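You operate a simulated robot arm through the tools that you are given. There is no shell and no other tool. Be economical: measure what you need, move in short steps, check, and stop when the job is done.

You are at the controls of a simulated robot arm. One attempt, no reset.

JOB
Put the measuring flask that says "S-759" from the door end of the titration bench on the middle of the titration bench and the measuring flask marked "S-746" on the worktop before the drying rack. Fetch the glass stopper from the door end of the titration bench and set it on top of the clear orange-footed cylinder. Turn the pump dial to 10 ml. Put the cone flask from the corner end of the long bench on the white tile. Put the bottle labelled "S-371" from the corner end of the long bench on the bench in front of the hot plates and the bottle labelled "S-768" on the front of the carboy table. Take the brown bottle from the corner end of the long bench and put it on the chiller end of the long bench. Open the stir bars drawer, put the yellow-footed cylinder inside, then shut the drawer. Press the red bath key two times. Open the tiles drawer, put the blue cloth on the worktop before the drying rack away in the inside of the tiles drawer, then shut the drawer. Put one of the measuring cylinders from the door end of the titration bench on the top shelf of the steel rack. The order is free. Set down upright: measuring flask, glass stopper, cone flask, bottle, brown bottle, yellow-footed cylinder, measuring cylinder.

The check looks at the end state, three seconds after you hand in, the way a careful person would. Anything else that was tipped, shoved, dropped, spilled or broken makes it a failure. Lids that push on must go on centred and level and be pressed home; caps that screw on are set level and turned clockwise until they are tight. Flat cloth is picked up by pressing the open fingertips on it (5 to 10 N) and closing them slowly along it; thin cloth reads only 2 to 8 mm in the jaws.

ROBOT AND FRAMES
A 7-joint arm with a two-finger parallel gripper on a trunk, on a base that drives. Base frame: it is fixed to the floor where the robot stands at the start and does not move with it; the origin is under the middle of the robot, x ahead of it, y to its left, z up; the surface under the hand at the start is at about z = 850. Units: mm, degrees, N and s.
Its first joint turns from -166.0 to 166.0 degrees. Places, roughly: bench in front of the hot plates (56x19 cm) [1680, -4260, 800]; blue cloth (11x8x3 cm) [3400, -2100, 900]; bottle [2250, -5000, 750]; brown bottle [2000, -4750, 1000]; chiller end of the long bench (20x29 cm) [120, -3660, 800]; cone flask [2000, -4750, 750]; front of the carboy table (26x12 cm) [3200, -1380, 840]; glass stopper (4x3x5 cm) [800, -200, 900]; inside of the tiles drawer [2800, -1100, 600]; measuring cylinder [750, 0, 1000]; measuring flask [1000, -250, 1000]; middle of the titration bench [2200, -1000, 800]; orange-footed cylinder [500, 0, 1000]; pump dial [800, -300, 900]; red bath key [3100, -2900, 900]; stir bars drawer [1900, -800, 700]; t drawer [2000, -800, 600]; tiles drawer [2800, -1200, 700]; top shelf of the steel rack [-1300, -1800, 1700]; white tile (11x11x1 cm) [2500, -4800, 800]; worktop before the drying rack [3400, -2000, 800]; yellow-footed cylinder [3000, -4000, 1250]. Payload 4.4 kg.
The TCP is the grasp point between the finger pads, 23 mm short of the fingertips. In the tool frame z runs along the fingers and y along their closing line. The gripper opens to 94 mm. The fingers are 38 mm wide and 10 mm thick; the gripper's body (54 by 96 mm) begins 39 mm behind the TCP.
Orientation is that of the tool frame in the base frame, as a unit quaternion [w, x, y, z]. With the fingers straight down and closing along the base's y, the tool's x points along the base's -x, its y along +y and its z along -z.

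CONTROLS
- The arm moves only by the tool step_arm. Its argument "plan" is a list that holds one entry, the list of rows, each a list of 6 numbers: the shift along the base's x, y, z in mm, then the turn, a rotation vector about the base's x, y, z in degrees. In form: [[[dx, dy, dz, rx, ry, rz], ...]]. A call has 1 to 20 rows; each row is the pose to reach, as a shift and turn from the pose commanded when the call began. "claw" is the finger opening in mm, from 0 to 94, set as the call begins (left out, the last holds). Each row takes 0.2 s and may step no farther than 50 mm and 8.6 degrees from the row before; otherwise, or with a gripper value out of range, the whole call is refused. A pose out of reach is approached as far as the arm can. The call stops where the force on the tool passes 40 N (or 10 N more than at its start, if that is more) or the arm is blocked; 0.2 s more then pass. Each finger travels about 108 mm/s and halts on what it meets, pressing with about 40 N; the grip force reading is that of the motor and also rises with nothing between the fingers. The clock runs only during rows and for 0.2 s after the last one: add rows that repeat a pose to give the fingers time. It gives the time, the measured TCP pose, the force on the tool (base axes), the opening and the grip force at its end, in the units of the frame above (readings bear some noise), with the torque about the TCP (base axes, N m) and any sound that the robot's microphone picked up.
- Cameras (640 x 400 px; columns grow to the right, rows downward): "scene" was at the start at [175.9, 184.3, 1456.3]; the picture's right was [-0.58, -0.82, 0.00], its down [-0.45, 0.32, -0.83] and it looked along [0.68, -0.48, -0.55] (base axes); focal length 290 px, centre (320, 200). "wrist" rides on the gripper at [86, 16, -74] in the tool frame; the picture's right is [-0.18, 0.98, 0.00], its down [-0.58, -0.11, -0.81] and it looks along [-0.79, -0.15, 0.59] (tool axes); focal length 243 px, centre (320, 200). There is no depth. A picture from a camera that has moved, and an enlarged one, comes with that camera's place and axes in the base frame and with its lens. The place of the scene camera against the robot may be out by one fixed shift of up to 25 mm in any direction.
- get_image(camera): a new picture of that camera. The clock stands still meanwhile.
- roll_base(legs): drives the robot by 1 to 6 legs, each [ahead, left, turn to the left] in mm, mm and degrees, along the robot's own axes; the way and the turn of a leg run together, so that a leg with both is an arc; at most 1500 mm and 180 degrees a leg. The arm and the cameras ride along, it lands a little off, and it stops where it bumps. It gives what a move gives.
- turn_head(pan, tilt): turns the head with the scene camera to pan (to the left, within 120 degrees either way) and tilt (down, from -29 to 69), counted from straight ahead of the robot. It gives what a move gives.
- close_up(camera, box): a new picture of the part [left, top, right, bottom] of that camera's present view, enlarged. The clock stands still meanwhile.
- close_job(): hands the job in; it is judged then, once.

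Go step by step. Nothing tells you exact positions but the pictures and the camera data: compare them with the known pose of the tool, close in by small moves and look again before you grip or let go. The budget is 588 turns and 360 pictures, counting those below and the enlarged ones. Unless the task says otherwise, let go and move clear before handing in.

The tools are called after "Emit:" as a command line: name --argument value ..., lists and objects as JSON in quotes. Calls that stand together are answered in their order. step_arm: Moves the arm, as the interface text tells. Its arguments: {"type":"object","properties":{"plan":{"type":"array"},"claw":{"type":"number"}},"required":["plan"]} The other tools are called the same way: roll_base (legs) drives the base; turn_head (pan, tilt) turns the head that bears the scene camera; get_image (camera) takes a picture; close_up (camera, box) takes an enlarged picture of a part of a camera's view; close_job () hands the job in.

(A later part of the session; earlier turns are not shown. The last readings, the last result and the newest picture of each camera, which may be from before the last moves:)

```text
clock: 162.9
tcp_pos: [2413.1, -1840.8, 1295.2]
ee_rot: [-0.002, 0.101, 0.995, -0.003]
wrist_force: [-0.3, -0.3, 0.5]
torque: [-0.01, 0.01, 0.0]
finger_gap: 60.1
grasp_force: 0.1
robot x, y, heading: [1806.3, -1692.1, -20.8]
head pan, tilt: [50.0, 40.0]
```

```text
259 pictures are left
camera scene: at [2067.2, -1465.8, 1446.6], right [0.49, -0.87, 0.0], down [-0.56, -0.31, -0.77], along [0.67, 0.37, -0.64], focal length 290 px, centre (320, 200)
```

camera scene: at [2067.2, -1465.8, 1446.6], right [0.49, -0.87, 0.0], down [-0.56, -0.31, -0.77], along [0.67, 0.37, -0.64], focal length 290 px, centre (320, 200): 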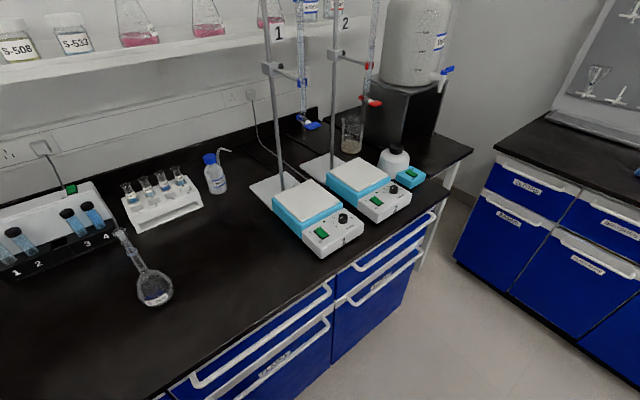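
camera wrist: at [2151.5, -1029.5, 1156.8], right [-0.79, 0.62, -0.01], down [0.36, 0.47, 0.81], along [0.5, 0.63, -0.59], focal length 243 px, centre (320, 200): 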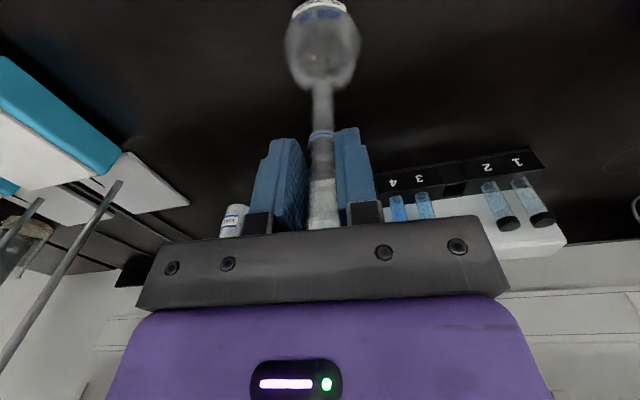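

Emit:
close_up --camera "scene" --box '[320, 200, 450, 340]'

Emit:
close_up --camera "scene" --box '[180, 270, 340, 400]'

Emit:
close_up --camera "scene" --box '[470, 120, 640, 300]'

```text
2.86 times, centred on (385, 270) of scene
camera zoom: at [2067.2, -1465.8, 1446.6], right [0.49, -0.87, 0.0], down [-0.56, -0.31, -0.77], along [0.67, 0.37, -0.64], focal length 827 px, centre (134, 0)
```

zoom: 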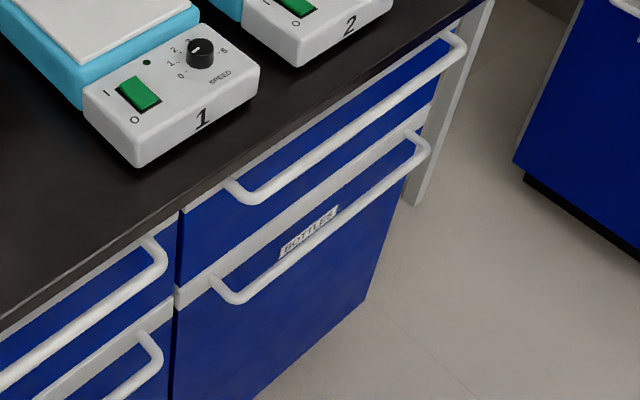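

```text
3.08 times, centred on (260, 335) of scene
camera zoom: at [2067.2, -1465.8, 1446.6], right [0.49, -0.87, 0.0], down [-0.56, -0.31, -0.77], along [0.67, 0.37, -0.64], focal length 891 px, centre (505, -215)
```

zoom: 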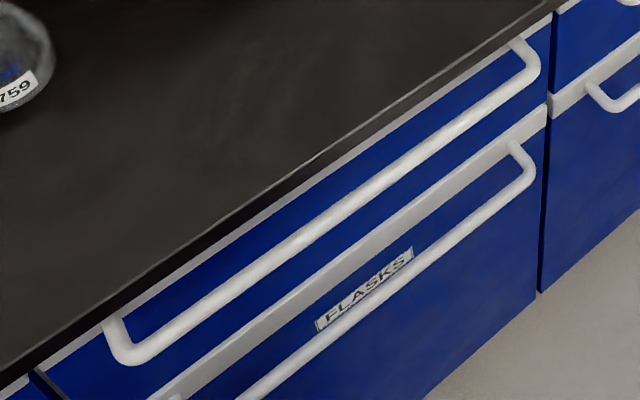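

```text
2.22 times, centred on (555, 210) of scene
camera zoom: at [2067.2, -1465.8, 1446.6], right [0.49, -0.87, 0.0], down [-0.56, -0.31, -0.77], along [0.67, 0.37, -0.64], focal length 643 px, centre (-202, 178)
```

zoom: 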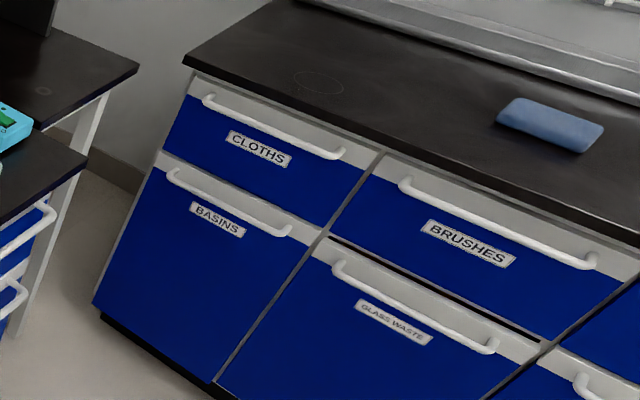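

The rightmost top drawer (above BOTTLES) fits the tiles drawer; the blue cloth lies by the drying rack. I move the base in and bring the wrist camera to the handle to check the label.

Emit:
roll_base --legs '[[80, 130, 0]]'

Emit:
step_arm --plan '[[[0, 30, -40, 0, 0, 4], [0, 60, -80, 0, 0, 8], [0, 90, -120, 0, 0, 12], [0, 120, -150, 0, 0, 16]]]'

Emit:
get_image --camera "wrist"

```text
clock: 164.3
tcp_pos: [2534.8, -1748.0, 1294.8]
ee_rot: [-0.002, 0.1, 0.995, -0.004]
wrist_force: [1.0, 0.2, 0.5]
torque: [-0.01, 0.04, -0.02]
finger_gap: 59.8
grasp_force: 0.1
robot x, y, heading: [1932.7, -1600.2, -20.7]
head pan, tilt: [50.0, 40.0]
```

```text
clock: 165.3
tcp_pos: [2534.0, -1629.7, 1144.2]
ee_rot: [-0.002, -0.039, 0.999, -0.005]
wrist_force: [-0.9, 0.0, 0.2]
torque: [0.03, -0.03, 0.0]
finger_gap: 59.9
grasp_force: 0.1
robot x, y, heading: [1932.6, -1598.9, -20.9]
head pan, tilt: [50.0, 40.0]
```

```text
255 pictures are left
camera wrist: at [2448.0, -1620.8, 1218.1], right [0.11, 0.99, -0.01], down [0.59, -0.06, 0.81], along [0.8, -0.09, -0.59], focal length 243 px, centre (320, 200)
```

wrist: 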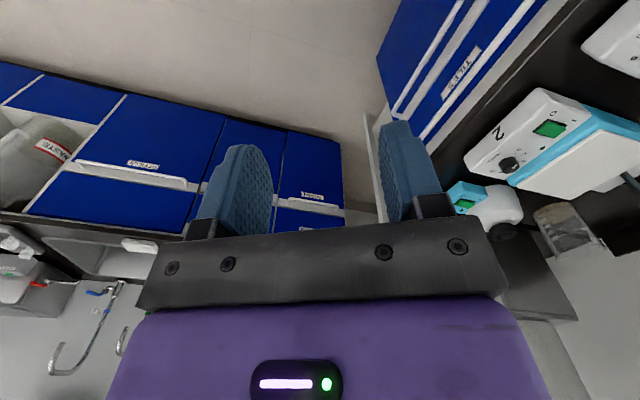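

Emit:
close_up --camera "wrist" --box '[380, 0, 560, 150]'

```text
2.67 times, centred on (470, 75) of wrist
camera zoom: at [2448.0, -1620.8, 1218.1], right [0.11, 0.99, -0.01], down [0.59, -0.06, 0.81], along [0.8, -0.09, -0.59], focal length 647 px, centre (-80, 533)
```

zoom: 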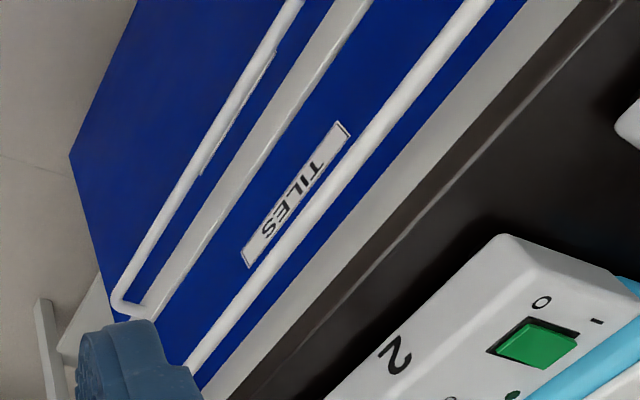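

TILES label confirmed. I move closer with the closing line perpendicular to the front to triangulate the handle.

Emit:
step_arm --plan '[[[15, 25, -30, 0, 0, -7], [30, 50, -60, 0, 0, -14], [45, 75, -90, 0, 0, -21], [60, 100, -120, 0, 0, -26.5], [66, 110, -144, 0, 0, -26.5]]]'

Emit:
get_image --camera "wrist"

```text
clock: 166.5
tcp_pos: [2602.0, -1519.2, 1000.9]
ee_rot: [-0.003, 0.192, 0.981, -0.005]
wrist_force: [0.2, -0.4, -0.1]
torque: [-0.01, 0.0, -0.01]
finger_gap: 59.9
grasp_force: 0.1
robot x, y, heading: [1933.0, -1596.6, -21.1]
head pan, tilt: [50.0, 40.0]
```

```text
253 pictures are left
camera wrist: at [2528.0, -1472.1, 1074.8], right [0.54, 0.84, -0.01], down [0.5, -0.32, 0.81], along [0.67, -0.44, -0.59], focal length 243 px, centre (320, 200)
```

wrist: 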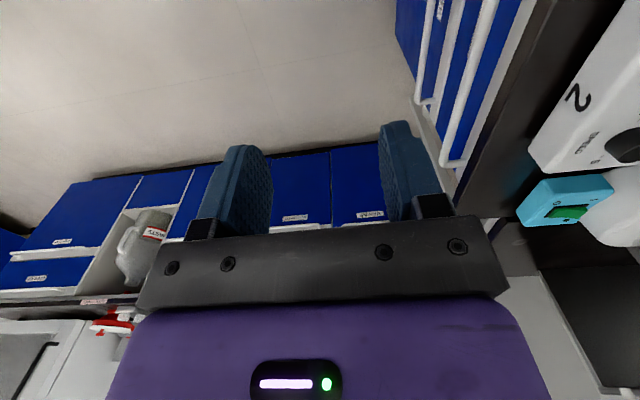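

Handle bar: z≈790, about 35 mm off the front, mostly under the bench overhang – so I must come at it nearly horizontally. I reposition the base squarely in front of the drawer, farther out.

Emit:
step_arm --plan '[[[0, -20, 40, 0, 0, 0], [0, -40, 80, 0, 0, 0], [0, -60, 120, 0, 0, 0]]]'

Emit:
roll_base --legs '[[0, -245, 0], [0, 0, -1], [560, 0, 0]]'

Emit:
turn_head --pan 75 --tilt 35

Emit:
get_image --camera "scene"

```text
clock: 167.3
tcp_pos: [2600.0, -1578.9, 1121.6]
ee_rot: [-0.004, 0.192, 0.981, -0.003]
wrist_force: [-0.4, 1.1, 0.0]
torque: [-0.03, -0.01, 0.03]
finger_gap: 59.9
grasp_force: 0.1
robot x, y, heading: [1935.1, -1596.7, -20.8]
head pan, tilt: [50.0, 40.0]
```

```text
clock: 172.2
tcp_pos: [3028.7, -2023.5, 1121.9]
ee_rot: [-0.002, 0.197, 0.98, -0.005]
wrist_force: [-0.5, 0.2, -0.2]
torque: [0.02, 0.05, -0.02]
finger_gap: 59.7
grasp_force: 0.1
robot x, y, heading: [2362.3, -2035.8, -21.7]
head pan, tilt: [50.0, 40.0]
```

```text
clock: 173.1
tcp_pos: [3028.4, -2023.4, 1122.0]
ee_rot: [-0.003, 0.199, 0.98, -0.004]
wrist_force: [0.0, 0.5, 0.0]
torque: [-0.03, 0.06, -0.03]
finger_gap: 60.0
grasp_force: 0.2
robot x, y, heading: [2362.3, -2032.9, -21.8]
head pan, tilt: [75.0, 35.0]
```

```text
252 pictures are left
camera scene: at [2597.2, -1782.3, 1454.2], right [0.8, -0.6, 0.0], down [-0.34, -0.46, -0.82], along [0.49, 0.66, -0.57], focal length 290 px, centre (320, 200)
```

scene: 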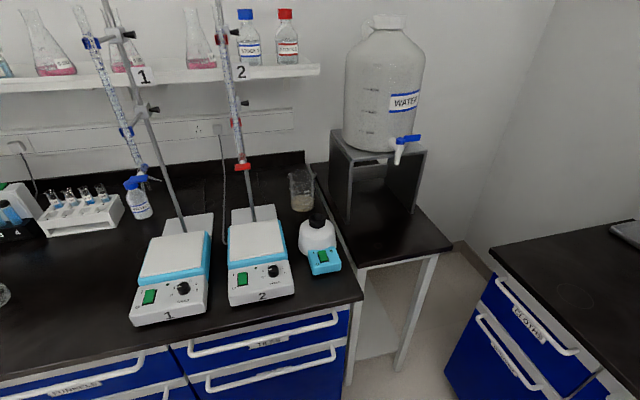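

Emit:
step_arm --plan '[[[-28, 35, 0, 0, 0, 0], [-32, 79, 0, 0, 0, 0], [-40, 123, 0, 0, 0, 0], [-51, 166, 0, 0, 0, 0], [-65, 209, 0, 0, 0, 0], [-81, 250, 0, 0, 0, 0], [-101, 290, 0, 0, 0, 0], [-123, 329, 0, 0, 0, 0], [-148, 366, 0, 0, 0, 0], [-176, 401, 0, 0, 0, 0], [-206, 435, 0, 0, 0, 0], [-238, 460, 0, 0, 0, 0], [-272, 480, 0, 0, 0, 0]]]'

Emit:
step_arm --plan '[[[0, 0, 0, 7.4, -3, 0], [0, 0, 0, 14.8, -6, 0], [0, 0, 0, 22.2, -9, 0], [0, 0, 0, 29.6, -12, 0], [0, 0, 0, 37, -15, 0], [0, 0, 0, 44.4, -18, 0], [0, 0, 0, 51.9, -21, 0], [0, 0, 0, 60.2, -24.4, 0]]]' --claw 40

Emit:
get_image --camera "scene"

Emit:
get_image --camera "wrist"

```text
clock: 175.9
tcp_pos: [2758.8, -1545.4, 1120.5]
ee_rot: [-0.003, 0.2, 0.98, -0.003]
wrist_force: [0.3, -0.4, 0.3]
torque: [0.03, 0.05, -0.01]
finger_gap: 59.9
grasp_force: 0.0
robot x, y, heading: [2364.2, -2035.5, -21.6]
head pan, tilt: [75.0, 35.0]
```

```text
refused: row 8 steps farther than a row can; nothing moved
```

```text
251 pictures are left
camera scene: at [2597.7, -1782.7, 1454.2], right [0.8, -0.6, 0.0], down [-0.34, -0.46, -0.82], along [0.49, 0.66, -0.57], focal length 290 px, centre (320, 200)
```

scene: 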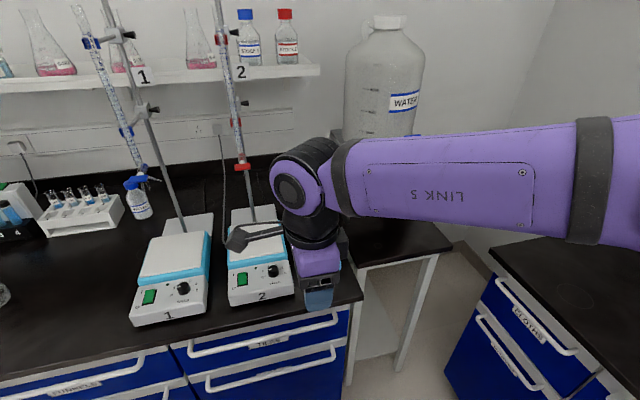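

```text
250 pictures are left
camera wrist: at [2686.7, -1496.1, 1195.2], right [0.55, 0.83, -0.01], down [0.5, -0.32, 0.8], along [0.67, -0.45, -0.59], focal length 243 px, centre (320, 200)
```

wrist: 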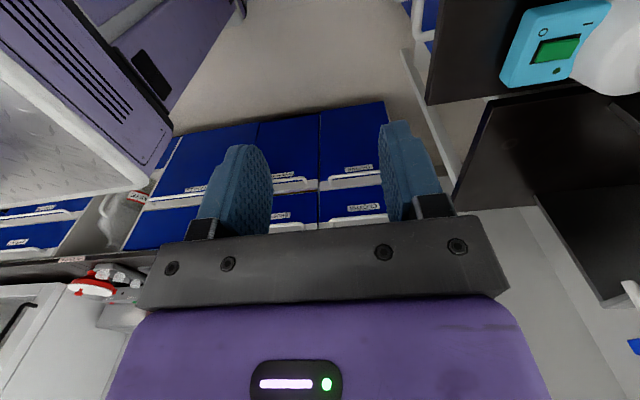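

Emit:
step_arm --plan '[[[-8, -3, -10, 6.95, -2.81, 0], [-16, -6, -20, 13.9, -5.62, 0], [-24, -9, -30, 20.85, -8.43, 0], [-32, -12, -40, 27.8, -11.24, 0], [-40, -15, -50, 34.75, -14.05, 0], [-48, -18, -60, 41.7, -16.86, 0], [-56, -21, -70, 48.65, -19.67, 0], [-64, -24, -80, 55.6, -22.5, 0]]]' --claw 40

Emit:
get_image --camera "scene"

Emit:
get_image --camera "wrist"

```text
clock: 177.7
tcp_pos: [2693.2, -1570.0, 1042.2]
ee_rot: [0.089, 0.17, 0.851, 0.489]
wrist_force: [-0.7, 0.2, -0.3]
torque: [0.01, -0.01, -0.01]
finger_gap: 40.0
grasp_force: 0.1
robot x, y, heading: [2363.3, -2038.2, -21.5]
head pan, tilt: [75.0, 35.0]
```

```text
249 pictures are left
camera scene: at [2597.1, -1782.3, 1454.2], right [0.8, -0.6, 0.0], down [-0.34, -0.46, -0.82], along [0.49, 0.66, -0.57], focal length 290 px, centre (320, 200)
```

scene: 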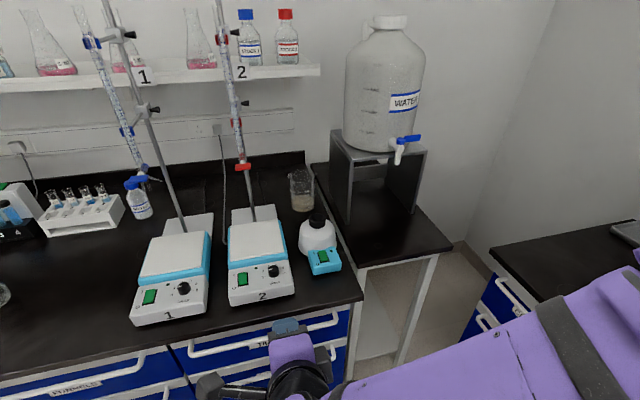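

```text
248 pictures are left
camera wrist: at [2593.3, -1589.1, 1094.5], right [0.37, 0.39, 0.84], down [0.26, -0.92, 0.3], along [0.89, 0.11, -0.44], focal length 243 px, centre (320, 200)
```

wrist: 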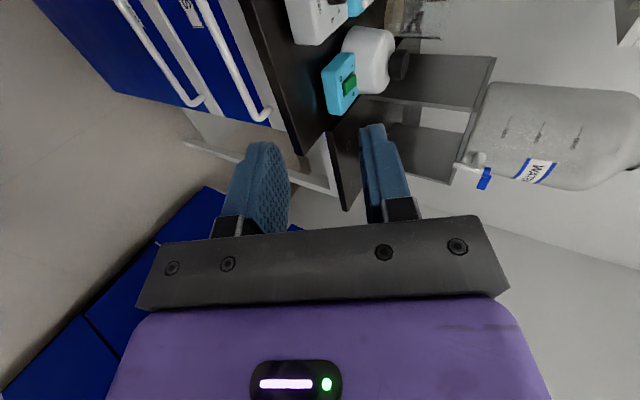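

Emit:
step_arm --plan '[[[0, 0, -45, 0, 0, 0], [0, 5, -90, 0, 0, 0], [-4, 30, -130, 0, 0, 0], [-8, 60, -165, 0, 0, 0], [-8, 85, -195, 0, 0, 0]]]'

Emit:
get_image --camera "wrist"

Emit:
close_up --camera "scene" --box '[200, 290, 360, 400]'

```text
clock: 178.9
tcp_pos: [2686.8, -1483.4, 844.6]
ee_rot: [0.089, 0.173, 0.851, 0.488]
wrist_force: [-0.7, 0.5, 0.6]
torque: [-0.01, -0.02, 0.0]
finger_gap: 40.1
grasp_force: 0.1
robot x, y, heading: [2363.4, -2033.9, -21.5]
head pan, tilt: [75.0, 35.0]
```

```text
247 pictures are left
camera wrist: at [2586.6, -1503.7, 898.4], right [0.37, 0.39, 0.84], down [0.26, -0.92, 0.31], along [0.89, 0.1, -0.44], focal length 243 px, centre (320, 200)
```

wrist: 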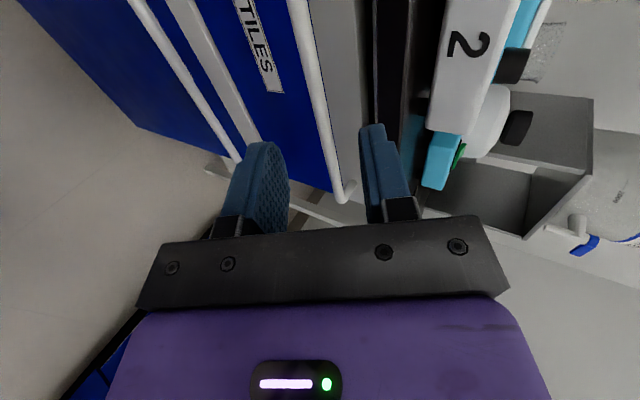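

```text
3.64 times, centred on (280, 345) of scene
camera zoom: at [2597.2, -1782.5, 1454.2], right [0.8, -0.6, 0.0], down [-0.34, -0.46, -0.82], along [0.49, 0.66, -0.57], focal length 1053 px, centre (466, -327)
```

zoom: 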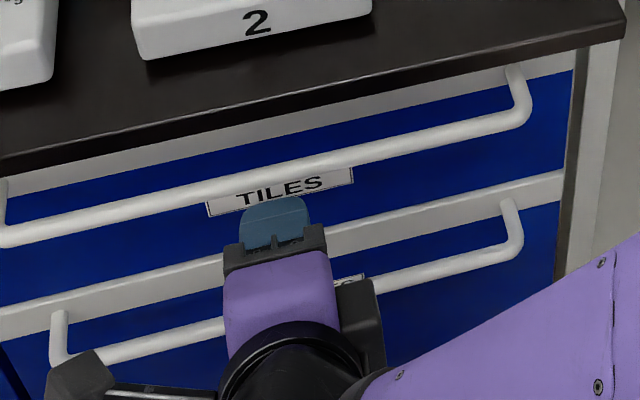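

The bar runs centrally between the fingers. I advance onto it along the tool axis.

Emit:
step_arm --plan '[[[5, 20, -13, 0, 0, 0], [10, 40, -26, 0, 0, 0], [15, 58, -38, 0, 0, 0]]]' --claw 32

Emit:
get_image --camera "wrist"

```text
clock: 179.7
tcp_pos: [2700.4, -1424.4, 808.0]
ee_rot: [0.089, 0.172, 0.851, 0.488]
wrist_force: [0.3, -0.4, -0.1]
torque: [-0.01, 0.0, 0.03]
finger_gap: 31.9
grasp_force: 0.0
robot x, y, heading: [2363.4, -2035.9, -21.9]
head pan, tilt: [75.0, 35.0]
```

```text
245 pictures are left
camera wrist: at [2600.8, -1445.2, 860.9], right [0.37, 0.39, 0.84], down [0.26, -0.92, 0.31], along [0.89, 0.1, -0.44], focal length 243 px, centre (320, 200)
```

wrist: 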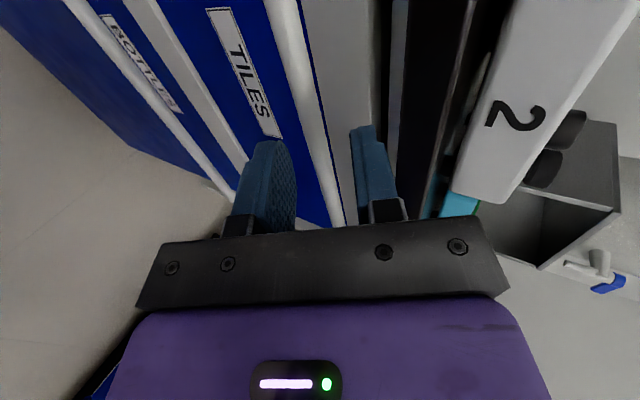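

Emit:
step_arm --plan '[[[3, 7, -4.5, 0, 0, 0], [6, 14.5, -9, 0, 0, 0], [8.6, 21.7, -13.7, 0, 0, 0]]]'

Emit:
step_arm --plan '[[[0, 0, 0, 0, 0, 0], [0, 0, 0, 0, 0, 0], [0, 0, 0, 0, 0, 0]]]' --claw 5

Emit:
get_image --camera "wrist"

```text
clock: 180.5
tcp_pos: [2708.6, -1403.2, 795.3]
ee_rot: [0.089, 0.172, 0.851, 0.488]
wrist_force: [0.1, 0.8, -1.2]
torque: [-0.04, -0.02, -0.02]
finger_gap: 31.9
grasp_force: 0.1
robot x, y, heading: [2362.4, -2036.2, -21.8]
head pan, tilt: [75.0, 35.0]
```

```text
clock: 181.3
tcp_pos: [2708.8, -1406.1, 789.7]
ee_rot: [0.089, 0.17, 0.854, 0.484]
wrist_force: [-0.2, 0.4, -4.3]
torque: [-0.57, -1.15, 0.93]
finger_gap: 12.6
grasp_force: 45.3
robot x, y, heading: [2358.4, -2034.9, -21.6]
head pan, tilt: [75.0, 35.0]
stopped in row 3: the force on the tool passed its limit at 42 N (the readings are from after the stop); the commanded pose is now the measured one
```

```text
244 pictures are left
camera wrist: at [2608.1, -1425.9, 843.2], right [0.37, 0.4, 0.84], down [0.26, -0.91, 0.32], along [0.89, 0.1, -0.44], focal length 243 px, centre (320, 200)
```

wrist: 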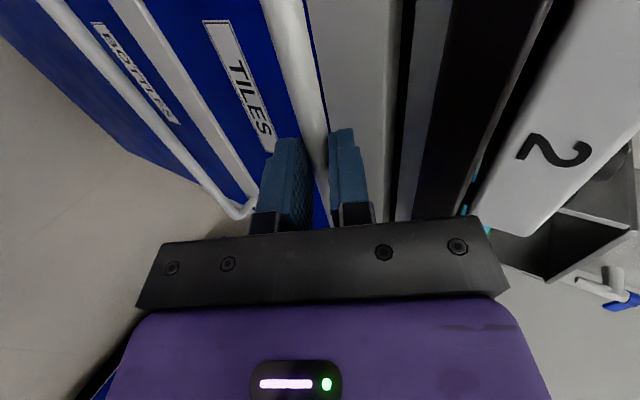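

Bar gripped (12.6 mm). I pull the drawer straight out toward the aisle.

Emit:
step_arm --plan '[[[-4, -9, 0, 0, 0, 0], [-9, -23, 0, 0, 0, 0], [-17, -42, 0, 0, 0, 0], [-25, -61, 0, 0, 0, 0], [-32, -80, 0, 0, 0, 0], [-40, -99, 0, 0, 0, 0], [-48, -118, 0, 0, 0, 0], [-55, -137, 0, 0, 0, 0], [-63, -156, 0, 0, 0, 0], [-71, -175, 0, 0, 0, 0], [-78, -194, 0, 0, 0, 0], [-86, -213, 0, 0, 0, 0], [-94, -232, 0, 0, 0, 0]]]'

Emit:
get_image --camera "scene"

```text
clock: 184.0
tcp_pos: [2619.4, -1619.2, 791.6]
ee_rot: [0.088, 0.17, 0.854, 0.484]
wrist_force: [-5.7, 1.7, -21.0]
torque: [-0.9, -1.08, 1.32]
finger_gap: 12.8
grasp_force: 45.1
robot x, y, heading: [2360.4, -2032.2, -21.5]
head pan, tilt: [75.0, 35.0]
stopped in row 13: the force on the tool passed its limit at 59 N (the readings are from after the stop); the commanded pose is now the measured one
```

```text
243 pictures are left
camera scene: at [2597.0, -1780.7, 1453.9], right [0.8, -0.6, 0.0], down [-0.34, -0.46, -0.82], along [0.49, 0.66, -0.57], focal length 290 px, centre (320, 200)
```

scene: 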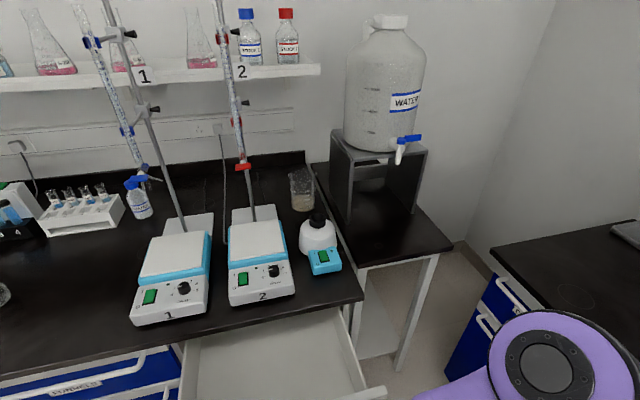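

The drawer is open to its stop (~230 mm). I let go and back off upward.

Emit:
step_arm --plan '[[[0, 0, 0, 0, 0, 0], [0, 0, 0, 0, 0, 0], [-7, -17, 10, 0, 0, 0], [-14, -35, 22, 0, 0, 0], [-18, -45, 50, 0, 0, 0], [-18, -45, 90, 0, 0, 0], [-18, -45, 135, 0, 0, 0], [-18, -45, 180, 0, 0, 0], [-18, -45, 225, 0, 0, 0], [-18, -45, 270, 0, 0, 0]]]' --claw 45

Emit:
get_image --camera "scene"

```text
clock: 186.2
tcp_pos: [2609.1, -1655.1, 1059.9]
ee_rot: [0.09, 0.177, 0.852, 0.484]
wrist_force: [-1.2, -1.0, -0.5]
torque: [-0.01, 0.0, 0.01]
finger_gap: 44.9
grasp_force: 0.1
robot x, y, heading: [2359.3, -2029.7, -22.0]
head pan, tilt: [75.0, 35.0]
```

```text
242 pictures are left
camera scene: at [2599.9, -1774.4, 1452.2], right [0.8, -0.6, 0.0], down [-0.34, -0.46, -0.82], along [0.49, 0.65, -0.58], focal length 290 px, centre (320, 200)
```

scene: 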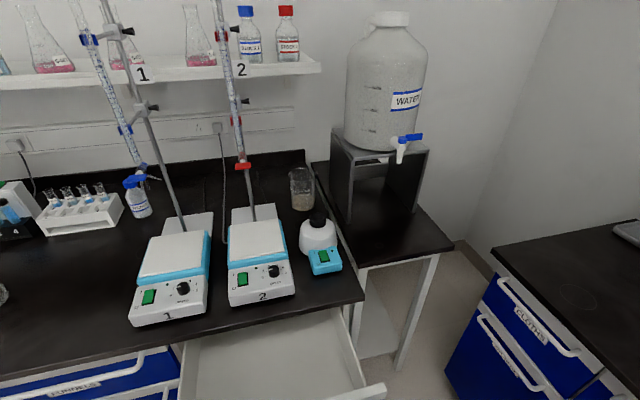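

Now the cloth: rotate the hand back to straight down while swinging to the front, then roll ahead.

Emit:
step_arm --plan '[[[33, -27, 8, -6.95, 2.81, 0], [66, -54, 16, -13.9, 5.62, 0], [99, -81, 24, -20.85, 8.43, 0], [132, -108, 32, -27.8, 11.24, 0], [165, -135, 40, -34.75, 14.05, 0], [198, -162, 48, -41.7, 16.86, 0], [231, -189, 56, -48.65, 19.67, 0], [264, -216, 64, -55.6, 22.5, 0], [297, -243, 72, -55.6, 22.5, 0], [330, -270, 80, -55.6, 22.5, 0], [360, -298, 88, -55.6, 22.5, 0], [390, -325, 90, -55.6, 22.5, 0]]]' --claw 94

Emit:
roll_base --legs '[[180, 0, 0]]'

Emit:
turn_head --pan 10 --tilt 35

Emit:
get_image --camera "scene"

Emit:
get_image --camera "wrist"

```text
clock: 188.8
tcp_pos: [2991.0, -1990.7, 1149.5]
ee_rot: [-0.005, 0.198, 0.98, -0.008]
wrist_force: [-0.2, 1.3, -0.7]
torque: [-0.03, -0.01, 0.0]
finger_gap: 94.2
grasp_force: 0.0
robot x, y, heading: [2357.9, -2036.1, -21.7]
head pan, tilt: [75.0, 35.0]
```

```text
clock: 190.3
tcp_pos: [3158.0, -2059.0, 1149.9]
ee_rot: [-0.006, 0.198, 0.98, -0.007]
wrist_force: [-0.5, 0.2, -0.4]
torque: [0.0, 0.02, -0.03]
finger_gap: 93.9
grasp_force: 0.1
robot x, y, heading: [2528.5, -2099.9, -21.8]
head pan, tilt: [75.0, 35.0]
```

```text
clock: 191.7
tcp_pos: [3157.5, -2059.3, 1149.5]
ee_rot: [-0.005, 0.198, 0.98, -0.008]
wrist_force: [0.3, 0.3, 0.0]
torque: [-0.05, 0.01, 0.0]
finger_gap: 93.8
grasp_force: 0.0
robot x, y, heading: [2527.1, -2101.8, -21.8]
head pan, tilt: [10.0, 35.0]
```

```text
241 pictures are left
camera scene: at [2798.0, -1937.5, 1454.2], right [-0.2, -0.98, 0.0], down [-0.56, 0.12, -0.82], along [0.8, -0.17, -0.57], focal length 290 px, centre (320, 200)
```

scene: 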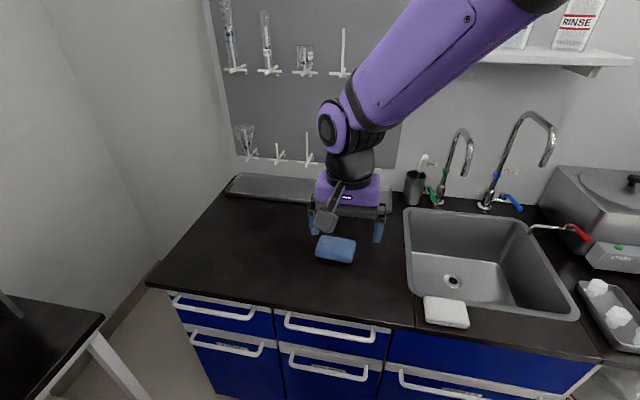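

```text
240 pictures are left
camera wrist: at [3086.8, -2010.4, 1224.1], right [0.55, 0.83, -0.02], down [0.5, -0.32, 0.8], along [0.66, -0.45, -0.59], focal length 243 px, centre (320, 200)
```

wrist: 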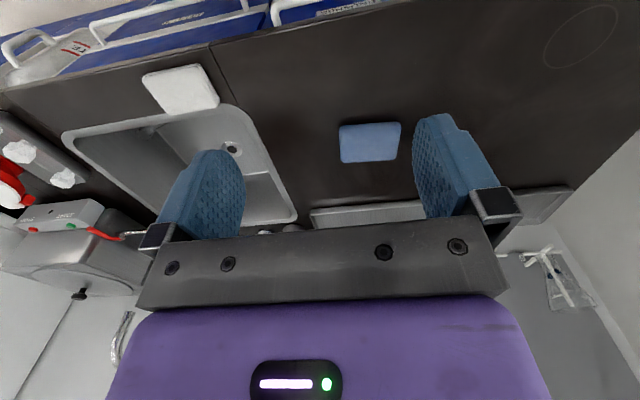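

Cloth at ≈(3385,−2105), long side along the counter front. I turn the hand 87° to close across its 8 cm side and hover above.

Emit:
step_arm --plan '[[[19, -4, -10, 0, 0, 7.9], [38, -8, -20, 0, 0, 15.8], [57, -12, -30, 0, 0, 23.7], [76, -16, -40, 0, 0, 31.6], [95, -20, -50, 0, 0, 39.5], [114, -24, -60, 0, 0, 47.4], [133, -28, -70, 0, 0, 55.3], [152, -32, -80, 0, 0, 63.2], [171, -36, -90, 0, 0, 71.1], [190, -40, -110, 0, 0, 79], [209, -43, -130, 0, 0, 87], [228, -46, -160, 0, 0, 87]]]'

Emit:
get_image --camera "wrist"

```text
clock: 194.3
tcp_pos: [3385.8, -2104.6, 989.3]
ee_rot: [0.001, -0.531, 0.847, -0.009]
wrist_force: [-0.8, -0.4, -0.5]
torque: [-0.03, -0.03, 0.02]
finger_gap: 94.0
grasp_force: 0.1
robot x, y, heading: [2527.8, -2096.7, -21.8]
head pan, tilt: [10.0, 35.0]
```

```text
239 pictures are left
camera wrist: at [3334.3, -2175.8, 1063.7], right [-0.8, 0.59, -0.02], down [0.34, 0.49, 0.8], along [0.49, 0.64, -0.59], focal length 243 px, centre (320, 200)
```

wrist: 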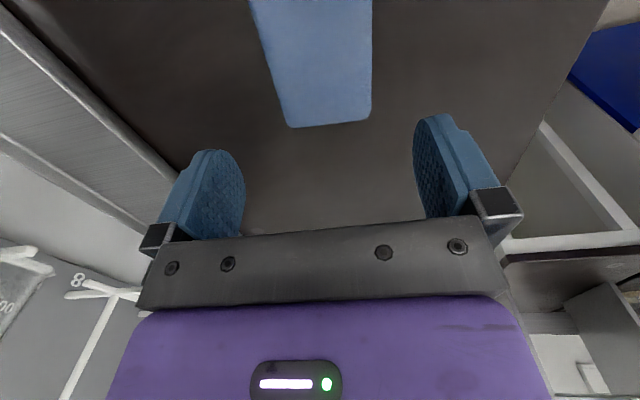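

Emit:
step_arm --plan '[[[1, -3, -30, 0, 0, 5], [2, -6, -60, 0, 0, 5], [2, -6, -85, 0, 0, 5], [2, -6, -100, 0, 0, 5]]]'

Emit:
get_image --camera "wrist"

```text
clock: 195.3
tcp_pos: [3387.8, -2111.8, 889.5]
ee_rot: [0.002, -0.567, 0.824, -0.009]
wrist_force: [0.3, -0.3, 0.6]
torque: [-0.01, -0.06, 0.01]
finger_gap: 93.8
grasp_force: 0.0
robot x, y, heading: [2529.5, -2101.3, -21.8]
head pan, tilt: [10.0, 35.0]
```

```text
238 pictures are left
camera wrist: at [3342.1, -2186.8, 963.8], right [-0.85, 0.52, -0.02], down [0.3, 0.51, 0.8], along [0.43, 0.68, -0.59], focal length 243 px, centre (320, 200)
```

wrist: 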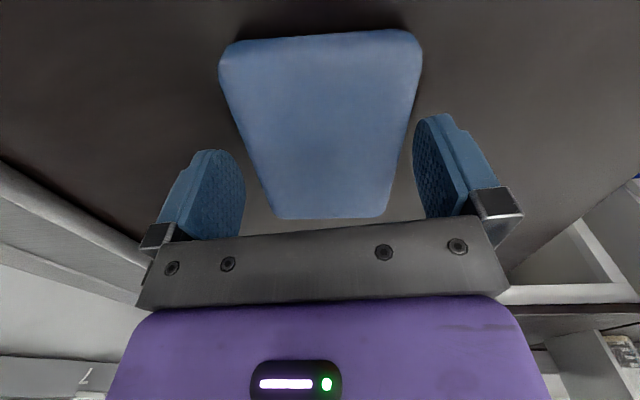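

Emit:
step_arm --plan '[[[-2, 1, -6, 0, 0, 0], [-2, 1, -12, 0, 0, 0]]]'

Emit:
step_arm --plan '[[[0, 0, 0, 0, 0, 0], [0, 0, 0, 0, 0, 0], [0, 0, 0, 0, 0, 0], [0, 0, 0, 0, 0, 0]]]' --claw 40

Emit:
step_arm --plan '[[[0, 0, 5, 0, 0, 0], [0, 0, 15, 0, 0, 0], [0, 0, 35, 0, 0, 0], [0, 0, 65, 0, 0, 0], [0, 0, 100, 0, 0, 0]]]'

Emit:
get_image --camera "wrist"

```text
clock: 195.9
tcp_pos: [3386.7, -2110.4, 878.3]
ee_rot: [0.001, -0.566, 0.824, -0.009]
wrist_force: [0.1, 0.3, -0.1]
torque: [-0.03, 0.02, 0.02]
finger_gap: 94.0
grasp_force: 0.1
robot x, y, heading: [2526.1, -2101.5, -21.9]
head pan, tilt: [10.0, 35.0]
```

```text
clock: 196.9
tcp_pos: [3386.4, -2111.1, 877.6]
ee_rot: [0.002, -0.567, 0.824, -0.008]
wrist_force: [-0.1, 0.4, -0.6]
torque: [0.03, -0.01, -0.01]
finger_gap: 79.1
grasp_force: 40.3
robot x, y, heading: [2530.4, -2105.3, -21.5]
head pan, tilt: [10.0, 35.0]
```

```text
clock: 198.1
tcp_pos: [3386.0, -2110.0, 977.1]
ee_rot: [0.001, -0.568, 0.823, -0.009]
wrist_force: [-0.8, -0.1, -1.0]
torque: [-0.01, 0.07, -0.04]
finger_gap: 78.8
grasp_force: 40.1
robot x, y, heading: [2527.0, -2099.8, -21.9]
head pan, tilt: [10.0, 35.0]
```

```text
237 pictures are left
camera wrist: at [3340.3, -2185.0, 1052.1], right [-0.85, 0.52, -0.02], down [0.3, 0.51, 0.8], along [0.43, 0.68, -0.59], focal length 243 px, centre (320, 200)
```

wrist: 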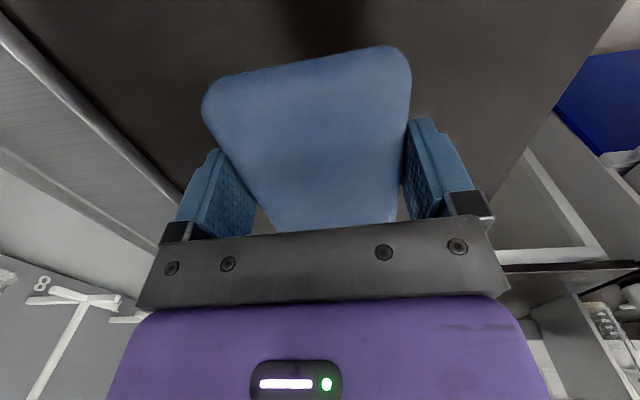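

Cloth held. I carry it over to the open drawer.

Emit:
step_arm --plan '[[[-30, 1, 30, 0, 0, 0], [-65, 3, 60, 0, 0, 0], [-100, 4, 90, 0, 0, 0], [-135, 6, 120, 0, 0, 0], [-172, 7, 143, 0, 0, 0], [-209, 8, 143, 0, 0, 0]]]'

Emit:
step_arm --plan '[[[-1.6, 45, 0, 0, 0, 0], [-6, 90, 0, 0, 0, 0], [-14, 135, 0, 0, 0, 0], [-25, 179, 0, 0, 0, 0], [-39, 222, 0, 0, 0, 0], [-56, 264, 0, 0, 0, 0], [-76, 305, 0, 0, 0, 0], [-99, 344, 0, 0, 0, 0], [-124, 382, 0, 0, 0, 0], [-152, 418, 0, 0, 0, 0], [-182, 451.5, 0, 0, 0, 0], [-215, 483, 0, 0, 0, 0], [-250, 512, 0, 0, 0, 0], [-286.5, 539, 0, 0, 0, 0], [-325, 563, 0, 0, 0, 0], [-365, 584, 0, 0, 0, 0], [-406.5, 602.7, 0, 0, 0, 0], [-449, 618, 0, 0, 0, 0], [-493, 630.7, 0, 0, 0, 0]]]'

Emit:
turn_head --pan 90 --tilt 45

Emit:
get_image --camera "scene"

Emit:
get_image --camera "wrist"

```text
clock: 199.5
tcp_pos: [3177.4, -2102.0, 1120.8]
ee_rot: [0.002, -0.567, 0.824, -0.008]
wrist_force: [1.2, 0.1, -1.3]
torque: [-0.03, 0.01, -0.02]
finger_gap: 79.1
grasp_force: 40.5
robot x, y, heading: [2528.5, -2099.7, -21.8]
head pan, tilt: [10.0, 35.0]
```

```text
clock: 203.2
tcp_pos: [2874.6, -1508.6, 1115.8]
ee_rot: [-0.001, -0.496, 0.869, -0.01]
wrist_force: [-0.5, 0.4, -0.6]
torque: [0.03, -0.09, -0.01]
finger_gap: 79.0
grasp_force: 40.3
robot x, y, heading: [2528.4, -2104.9, -21.9]
head pan, tilt: [10.0, 35.0]
stopped in row 18: the arm was blocked; the commanded pose is now the measured one
```

```text
clock: 204.7
tcp_pos: [2877.4, -1508.0, 1108.0]
ee_rot: [-0.006, -0.495, 0.869, -0.013]
wrist_force: [0.5, -0.3, -0.6]
torque: [0.01, 0.01, 0.02]
finger_gap: 78.7
grasp_force: 40.0
robot x, y, heading: [2527.7, -2102.1, -21.8]
head pan, tilt: [90.0, 45.0]
```

```text
236 pictures are left
camera scene: at [2788.1, -1881.7, 1447.1], right [0.44, -0.9, 0.0], down [-0.57, -0.28, -0.77], along [0.69, 0.34, -0.64], focal length 290 px, centre (320, 200)
```

scene: 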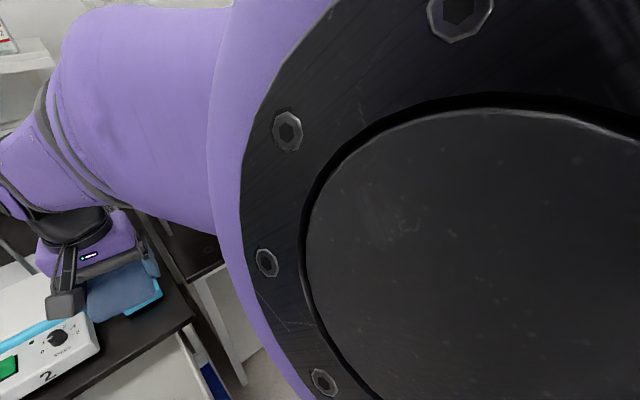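

```text
235 pictures are left
camera wrist: at [2820.5, -1573.1, 1184.4], right [-0.75, 0.66, -0.02], down [0.39, 0.47, 0.79], along [0.54, 0.59, -0.61], focal length 243 px, centre (320, 200)
```

wrist: 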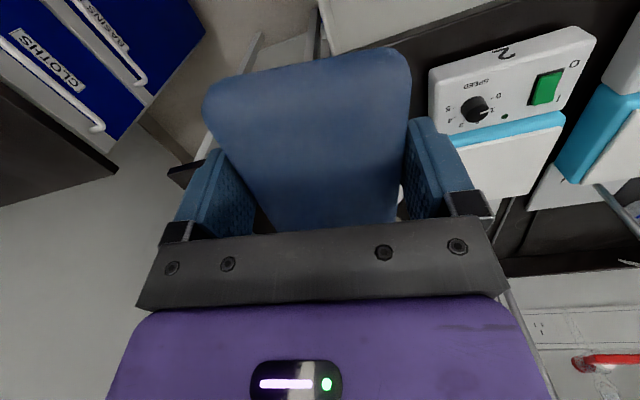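

The elbow ran against the head. I go back along the arc while unwinding the wrist, to come again with a natural elbow posture.

Emit:
step_arm --plan '[[[7, -49, 0, 0, 0, -5], [44, -75, 0, 0, 0, -10], [79, -103, 0, 0, 0, -15], [112.6, -134, 0, 0, 0, -20], [143.6, -168, 0, 0, 0, -25], [172, -203, 0, 0, 0, -30], [198, -240, 0, 0, 0, -35], [221.5, -279, 0, 0, 0, -40], [242, -319, 0, 0, 0, -45], [260, -361, 0, 0, 0, -50], [274.6, -404, 0, 0, 0, -55], [286, -448, 0, 0, 0, -60], [295, -492, 0, 0, 0, -65], [300.5, -537, 0, 0, 0, -70], [303, -583, 0, 0, 0, -75]]]'

Emit:
turn_head --pan 30 --tilt 35

Emit:
get_image --camera "scene"

```text
clock: 207.9
tcp_pos: [3179.5, -2091.9, 1116.4]
ee_rot: [-0.008, 0.135, 0.991, -0.007]
wrist_force: [0.3, 0.9, -0.8]
torque: [-0.07, 0.01, 0.01]
finger_gap: 78.7
grasp_force: 39.8
robot x, y, heading: [2528.9, -2098.7, -21.9]
head pan, tilt: [90.0, 45.0]
```

```text
clock: 209.2
tcp_pos: [3180.5, -2091.5, 1116.3]
ee_rot: [-0.007, 0.136, 0.991, -0.007]
wrist_force: [0.9, 0.4, -0.9]
torque: [0.02, -0.02, -0.02]
finger_gap: 79.0
grasp_force: 40.0
robot x, y, heading: [2526.9, -2099.8, -21.5]
head pan, tilt: [30.0, 35.0]
```

```text
234 pictures are left
camera scene: at [2798.9, -1906.9, 1454.2], right [0.14, -0.99, 0.0], down [-0.57, -0.08, -0.82], along [0.81, 0.12, -0.57], focal length 290 px, centre (320, 200)
```

scene: 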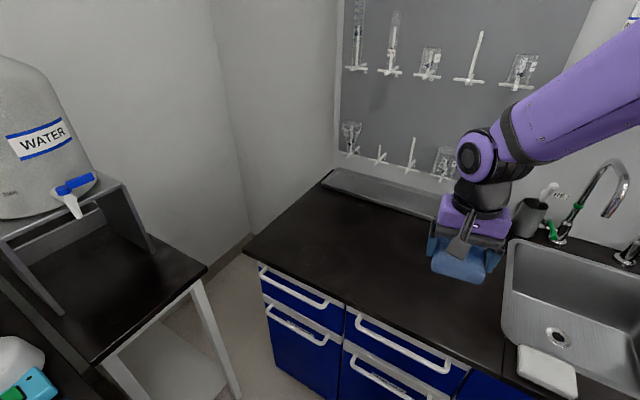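

Emit:
step_arm --plan '[[[-4, 37, 0, 0, 0, 4.4], [-9, 82, 0, 0, 0, 8.8], [-17, 127, 0, 0, 0, 13.2], [-28, 171, 0, 0, 0, 17.6], [-42, 214, 0, 0, 0, 22], [-59, 256, 0, 0, 0, 26.4], [-79, 297, 0, 0, 0, 30.8], [-102, 336, 0, 0, 0, 35.2], [-127, 374, 0, 0, 0, 39.6], [-155, 410, 0, 0, 0, 44], [-185, 443.5, 0, 0, 0, 48.4], [-218, 475, 0, 0, 0, 52.8], [-253, 504, 0, 0, 0, 57.2], [-289.5, 531, 0, 0, 0, 61.6], [-328, 555, 0, 0, 0, 66], [-368, 576, 0, 0, 0, 70.4], [-409.5, 594.7, 0, 0, 0, 74.8], [-452, 610, 0, 0, 0, 79.2], [-496, 622, 0, 0, 0, 83.6]]]'

Emit:
turn_head --pan 80 --tilt 45

Emit:
get_image --camera "scene"

Emit:
get_image --camera "wrist"

```text
clock: 212.8
tcp_pos: [2904.7, -1521.8, 1113.0]
ee_rot: [-0.004, -0.412, 0.911, -0.013]
wrist_force: [0.2, 0.4, -0.6]
torque: [-0.02, 0.03, 0.01]
finger_gap: 79.0
grasp_force: 40.3
robot x, y, heading: [2527.5, -2103.0, -22.0]
head pan, tilt: [30.0, 35.0]
stopped in row 18: the arm was blocked; the commanded pose is now the measured one
```

```text
clock: 214.0
tcp_pos: [2893.6, -1517.9, 1112.4]
ee_rot: [-0.006, -0.417, 0.909, -0.014]
wrist_force: [0.2, 0.3, -0.5]
torque: [-0.03, -0.03, 0.0]
finger_gap: 79.2
grasp_force: 40.2
robot x, y, heading: [2529.0, -2104.2, -21.9]
head pan, tilt: [80.0, 45.0]
```

```text
233 pictures are left
camera scene: at [2754.6, -1850.4, 1439.4], right [0.85, -0.53, 0.0], down [-0.37, -0.6, -0.71], along [0.37, 0.6, -0.71], focal length 290 px, centre (320, 200)
```

scene: 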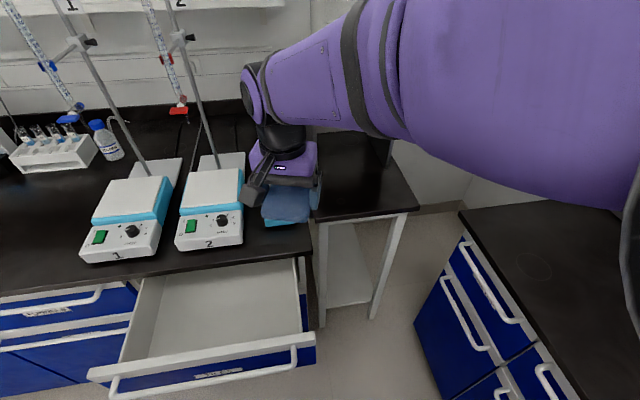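

```text
232 pictures are left
camera wrist: at [2826.8, -1572.0, 1186.8], right [-0.63, 0.78, -0.02], down [0.46, 0.39, 0.8], along [0.63, 0.49, -0.6], focal length 243 px, centre (320, 200)
```

wrist: 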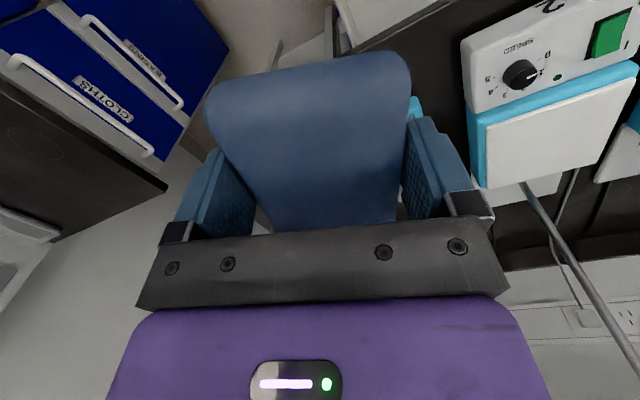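

Again the upper arm meets the head at this height. I back off, go higher (1315) where the arc worked before, and then come round.

Emit:
step_arm --plan '[[[30, -38, 0, 0, 0, -4], [62, -80, 0, 0, 0, -8], [90, -120, 10, 0, 0, -12], [85, -125, 50, 0, 0, -12], [80, -130, 95, 0, 0, -12], [75, -135, 140, 0, 0, -12], [70, -140, 180, 0, 0, -12], [70, -140, 205, 0, 0, -12]]]'

```text
refused: row 2 steps farther than a row can; nothing moved
```

Emit:
step_arm --plan '[[[28, -36, 0, 0, 0, -4], [56, -74, 0, 0, 0, -8], [84, -112, 10, 0, 0, -12], [82, -122, 50, 0, 0, -12], [79, -129, 95, 0, 0, -12], [75, -135, 140, 0, 0, -12], [70, -140, 180, 0, 0, -12], [70, -140, 205, 0, 0, -12]]]'

```text
clock: 215.8
tcp_pos: [2964.5, -1658.6, 1316.3]
ee_rot: [-0.007, -0.32, 0.947, -0.013]
wrist_force: [-0.4, 0.3, 0.4]
torque: [-0.07, -0.01, -0.02]
finger_gap: 78.9
grasp_force: 39.3
robot x, y, heading: [2528.0, -2100.8, -21.8]
head pan, tilt: [80.0, 45.0]
```

Emit:
step_arm --plan '[[[-29, 26, 0, 0, 0, 4], [-63, 53, 0, 0, 0, 8], [-98, 78, 0, 0, 0, 12], [-135, 100, 0, 0, 0, 16], [-174, 120, 0, 0, 0, 20], [-214, 137, 0, 0, 0, 24], [-255, 151, 0, 0, 0, 28], [-285, 184, 0, 0, 0, 31]]]'

Emit:
get_image --camera "scene"

```text
clock: 217.6
tcp_pos: [2818.0, -1496.6, 1314.6]
ee_rot: [-0.002, -0.481, 0.877, -0.016]
wrist_force: [0.3, -0.5, 0.6]
torque: [0.0, 0.06, -0.04]
finger_gap: 79.0
grasp_force: 39.4
robot x, y, heading: [2530.3, -2101.9, -21.6]
head pan, tilt: [80.0, 45.0]
stopped in row 8: the arm was blocked; the commanded pose is now the measured one
```

```text
231 pictures are left
camera scene: at [2696.9, -1835.1, 1450.1], right [0.98, 0.18, 0.0], down [0.11, -0.6, -0.79], along [-0.14, 0.78, -0.61], focal length 290 px, centre (320, 200)
```

scene: 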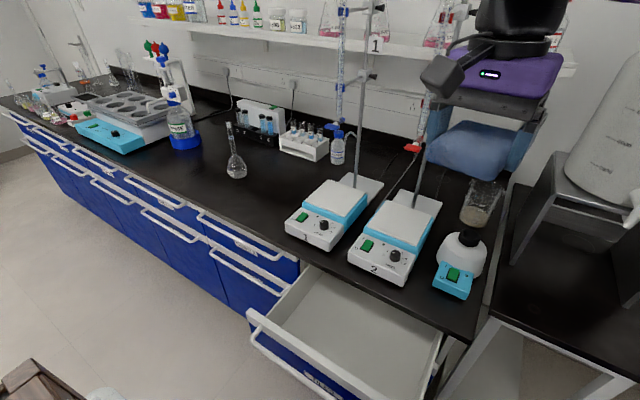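

The left side is obstructed by the head. I bring the arm to the front and instead turn the whole robot 90° to face the drawer (base corners clear).

Emit:
step_arm --plan '[[[12, -40, 0, 0, 0, -4], [51, -62, 0, 0, 0, -8], [88, -87, 0, 0, 0, -12], [123, -115, 0, 0, 0, -16], [156.6, -145, 0, 0, 0, -20], [187.6, -177, 0, 0, 0, -24], [216, -211, 0, 0, 0, -28], [242.6, -247, 0, 0, 0, -32], [266, -285, 0, 0, 0, -36], [287, -324, 0, 0, 0, -40], [305, -365, 0, 0, 0, -44], [320.7, -407, 0, 0, 0, -48], [333, -450, 0, 0, 0, -52], [342, -494, 0, 0, 0, -56], [348.5, -538, 0, 0, 0, -60], [351.6, -583, 0, 0, 0, -64], [351.6, -627, 0, 0, 0, -68], [348.5, -672, 0, 0, 0, -72], [342, -716, 0, 0, 0, -76], [333, -760, 0, 0, 0, -80]]]'

Emit:
turn_head --pan 20 --tilt 40

Emit:
roll_base --legs '[[0, -40, 0], [0, 0, 90]]'

Emit:
get_image --camera "scene"

```text
clock: 221.8
tcp_pos: [3142.6, -2256.2, 1315.3]
ee_rot: [-0.012, 0.189, 0.982, -0.008]
wrist_force: [0.8, 0.5, -0.8]
torque: [-0.02, 0.04, -0.04]
finger_gap: 79.0
grasp_force: 39.8
robot x, y, heading: [2528.1, -2102.5, -21.7]
head pan, tilt: [80.0, 45.0]
```

```text
clock: 223.1
tcp_pos: [3144.3, -2254.7, 1316.9]
ee_rot: [-0.012, 0.188, 0.982, -0.009]
wrist_force: [-0.1, 0.3, -0.4]
torque: [0.02, 0.02, 0.01]
finger_gap: 78.9
grasp_force: 39.9
robot x, y, heading: [2531.2, -2100.3, -21.8]
head pan, tilt: [20.0, 40.0]
```

```text
clock: 227.8
tcp_pos: [2671.8, -1525.3, 1317.1]
ee_rot: [-0.001, -0.559, 0.829, -0.014]
wrist_force: [0.6, -0.4, -0.7]
torque: [0.02, 0.02, 0.0]
finger_gap: 79.0
grasp_force: 39.2
robot x, y, heading: [2510.8, -2139.7, 68.1]
head pan, tilt: [20.0, 40.0]
```

```text
230 pictures are left
camera scene: at [2339.8, -1872.5, 1446.6], right [1.0, -0.04, 0.0], down [-0.02, -0.64, -0.77], along [0.03, 0.77, -0.64], focal length 290 px, centre (320, 200)
```

scene: 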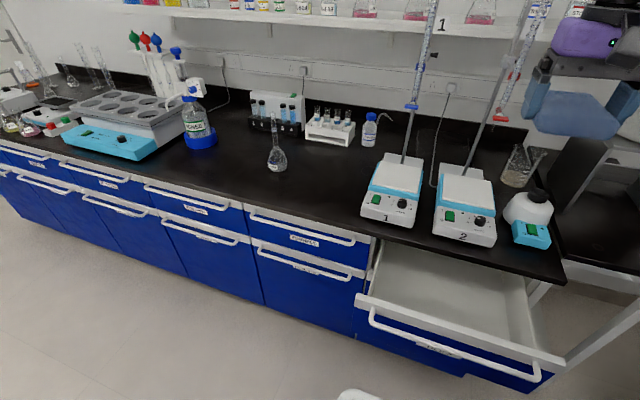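

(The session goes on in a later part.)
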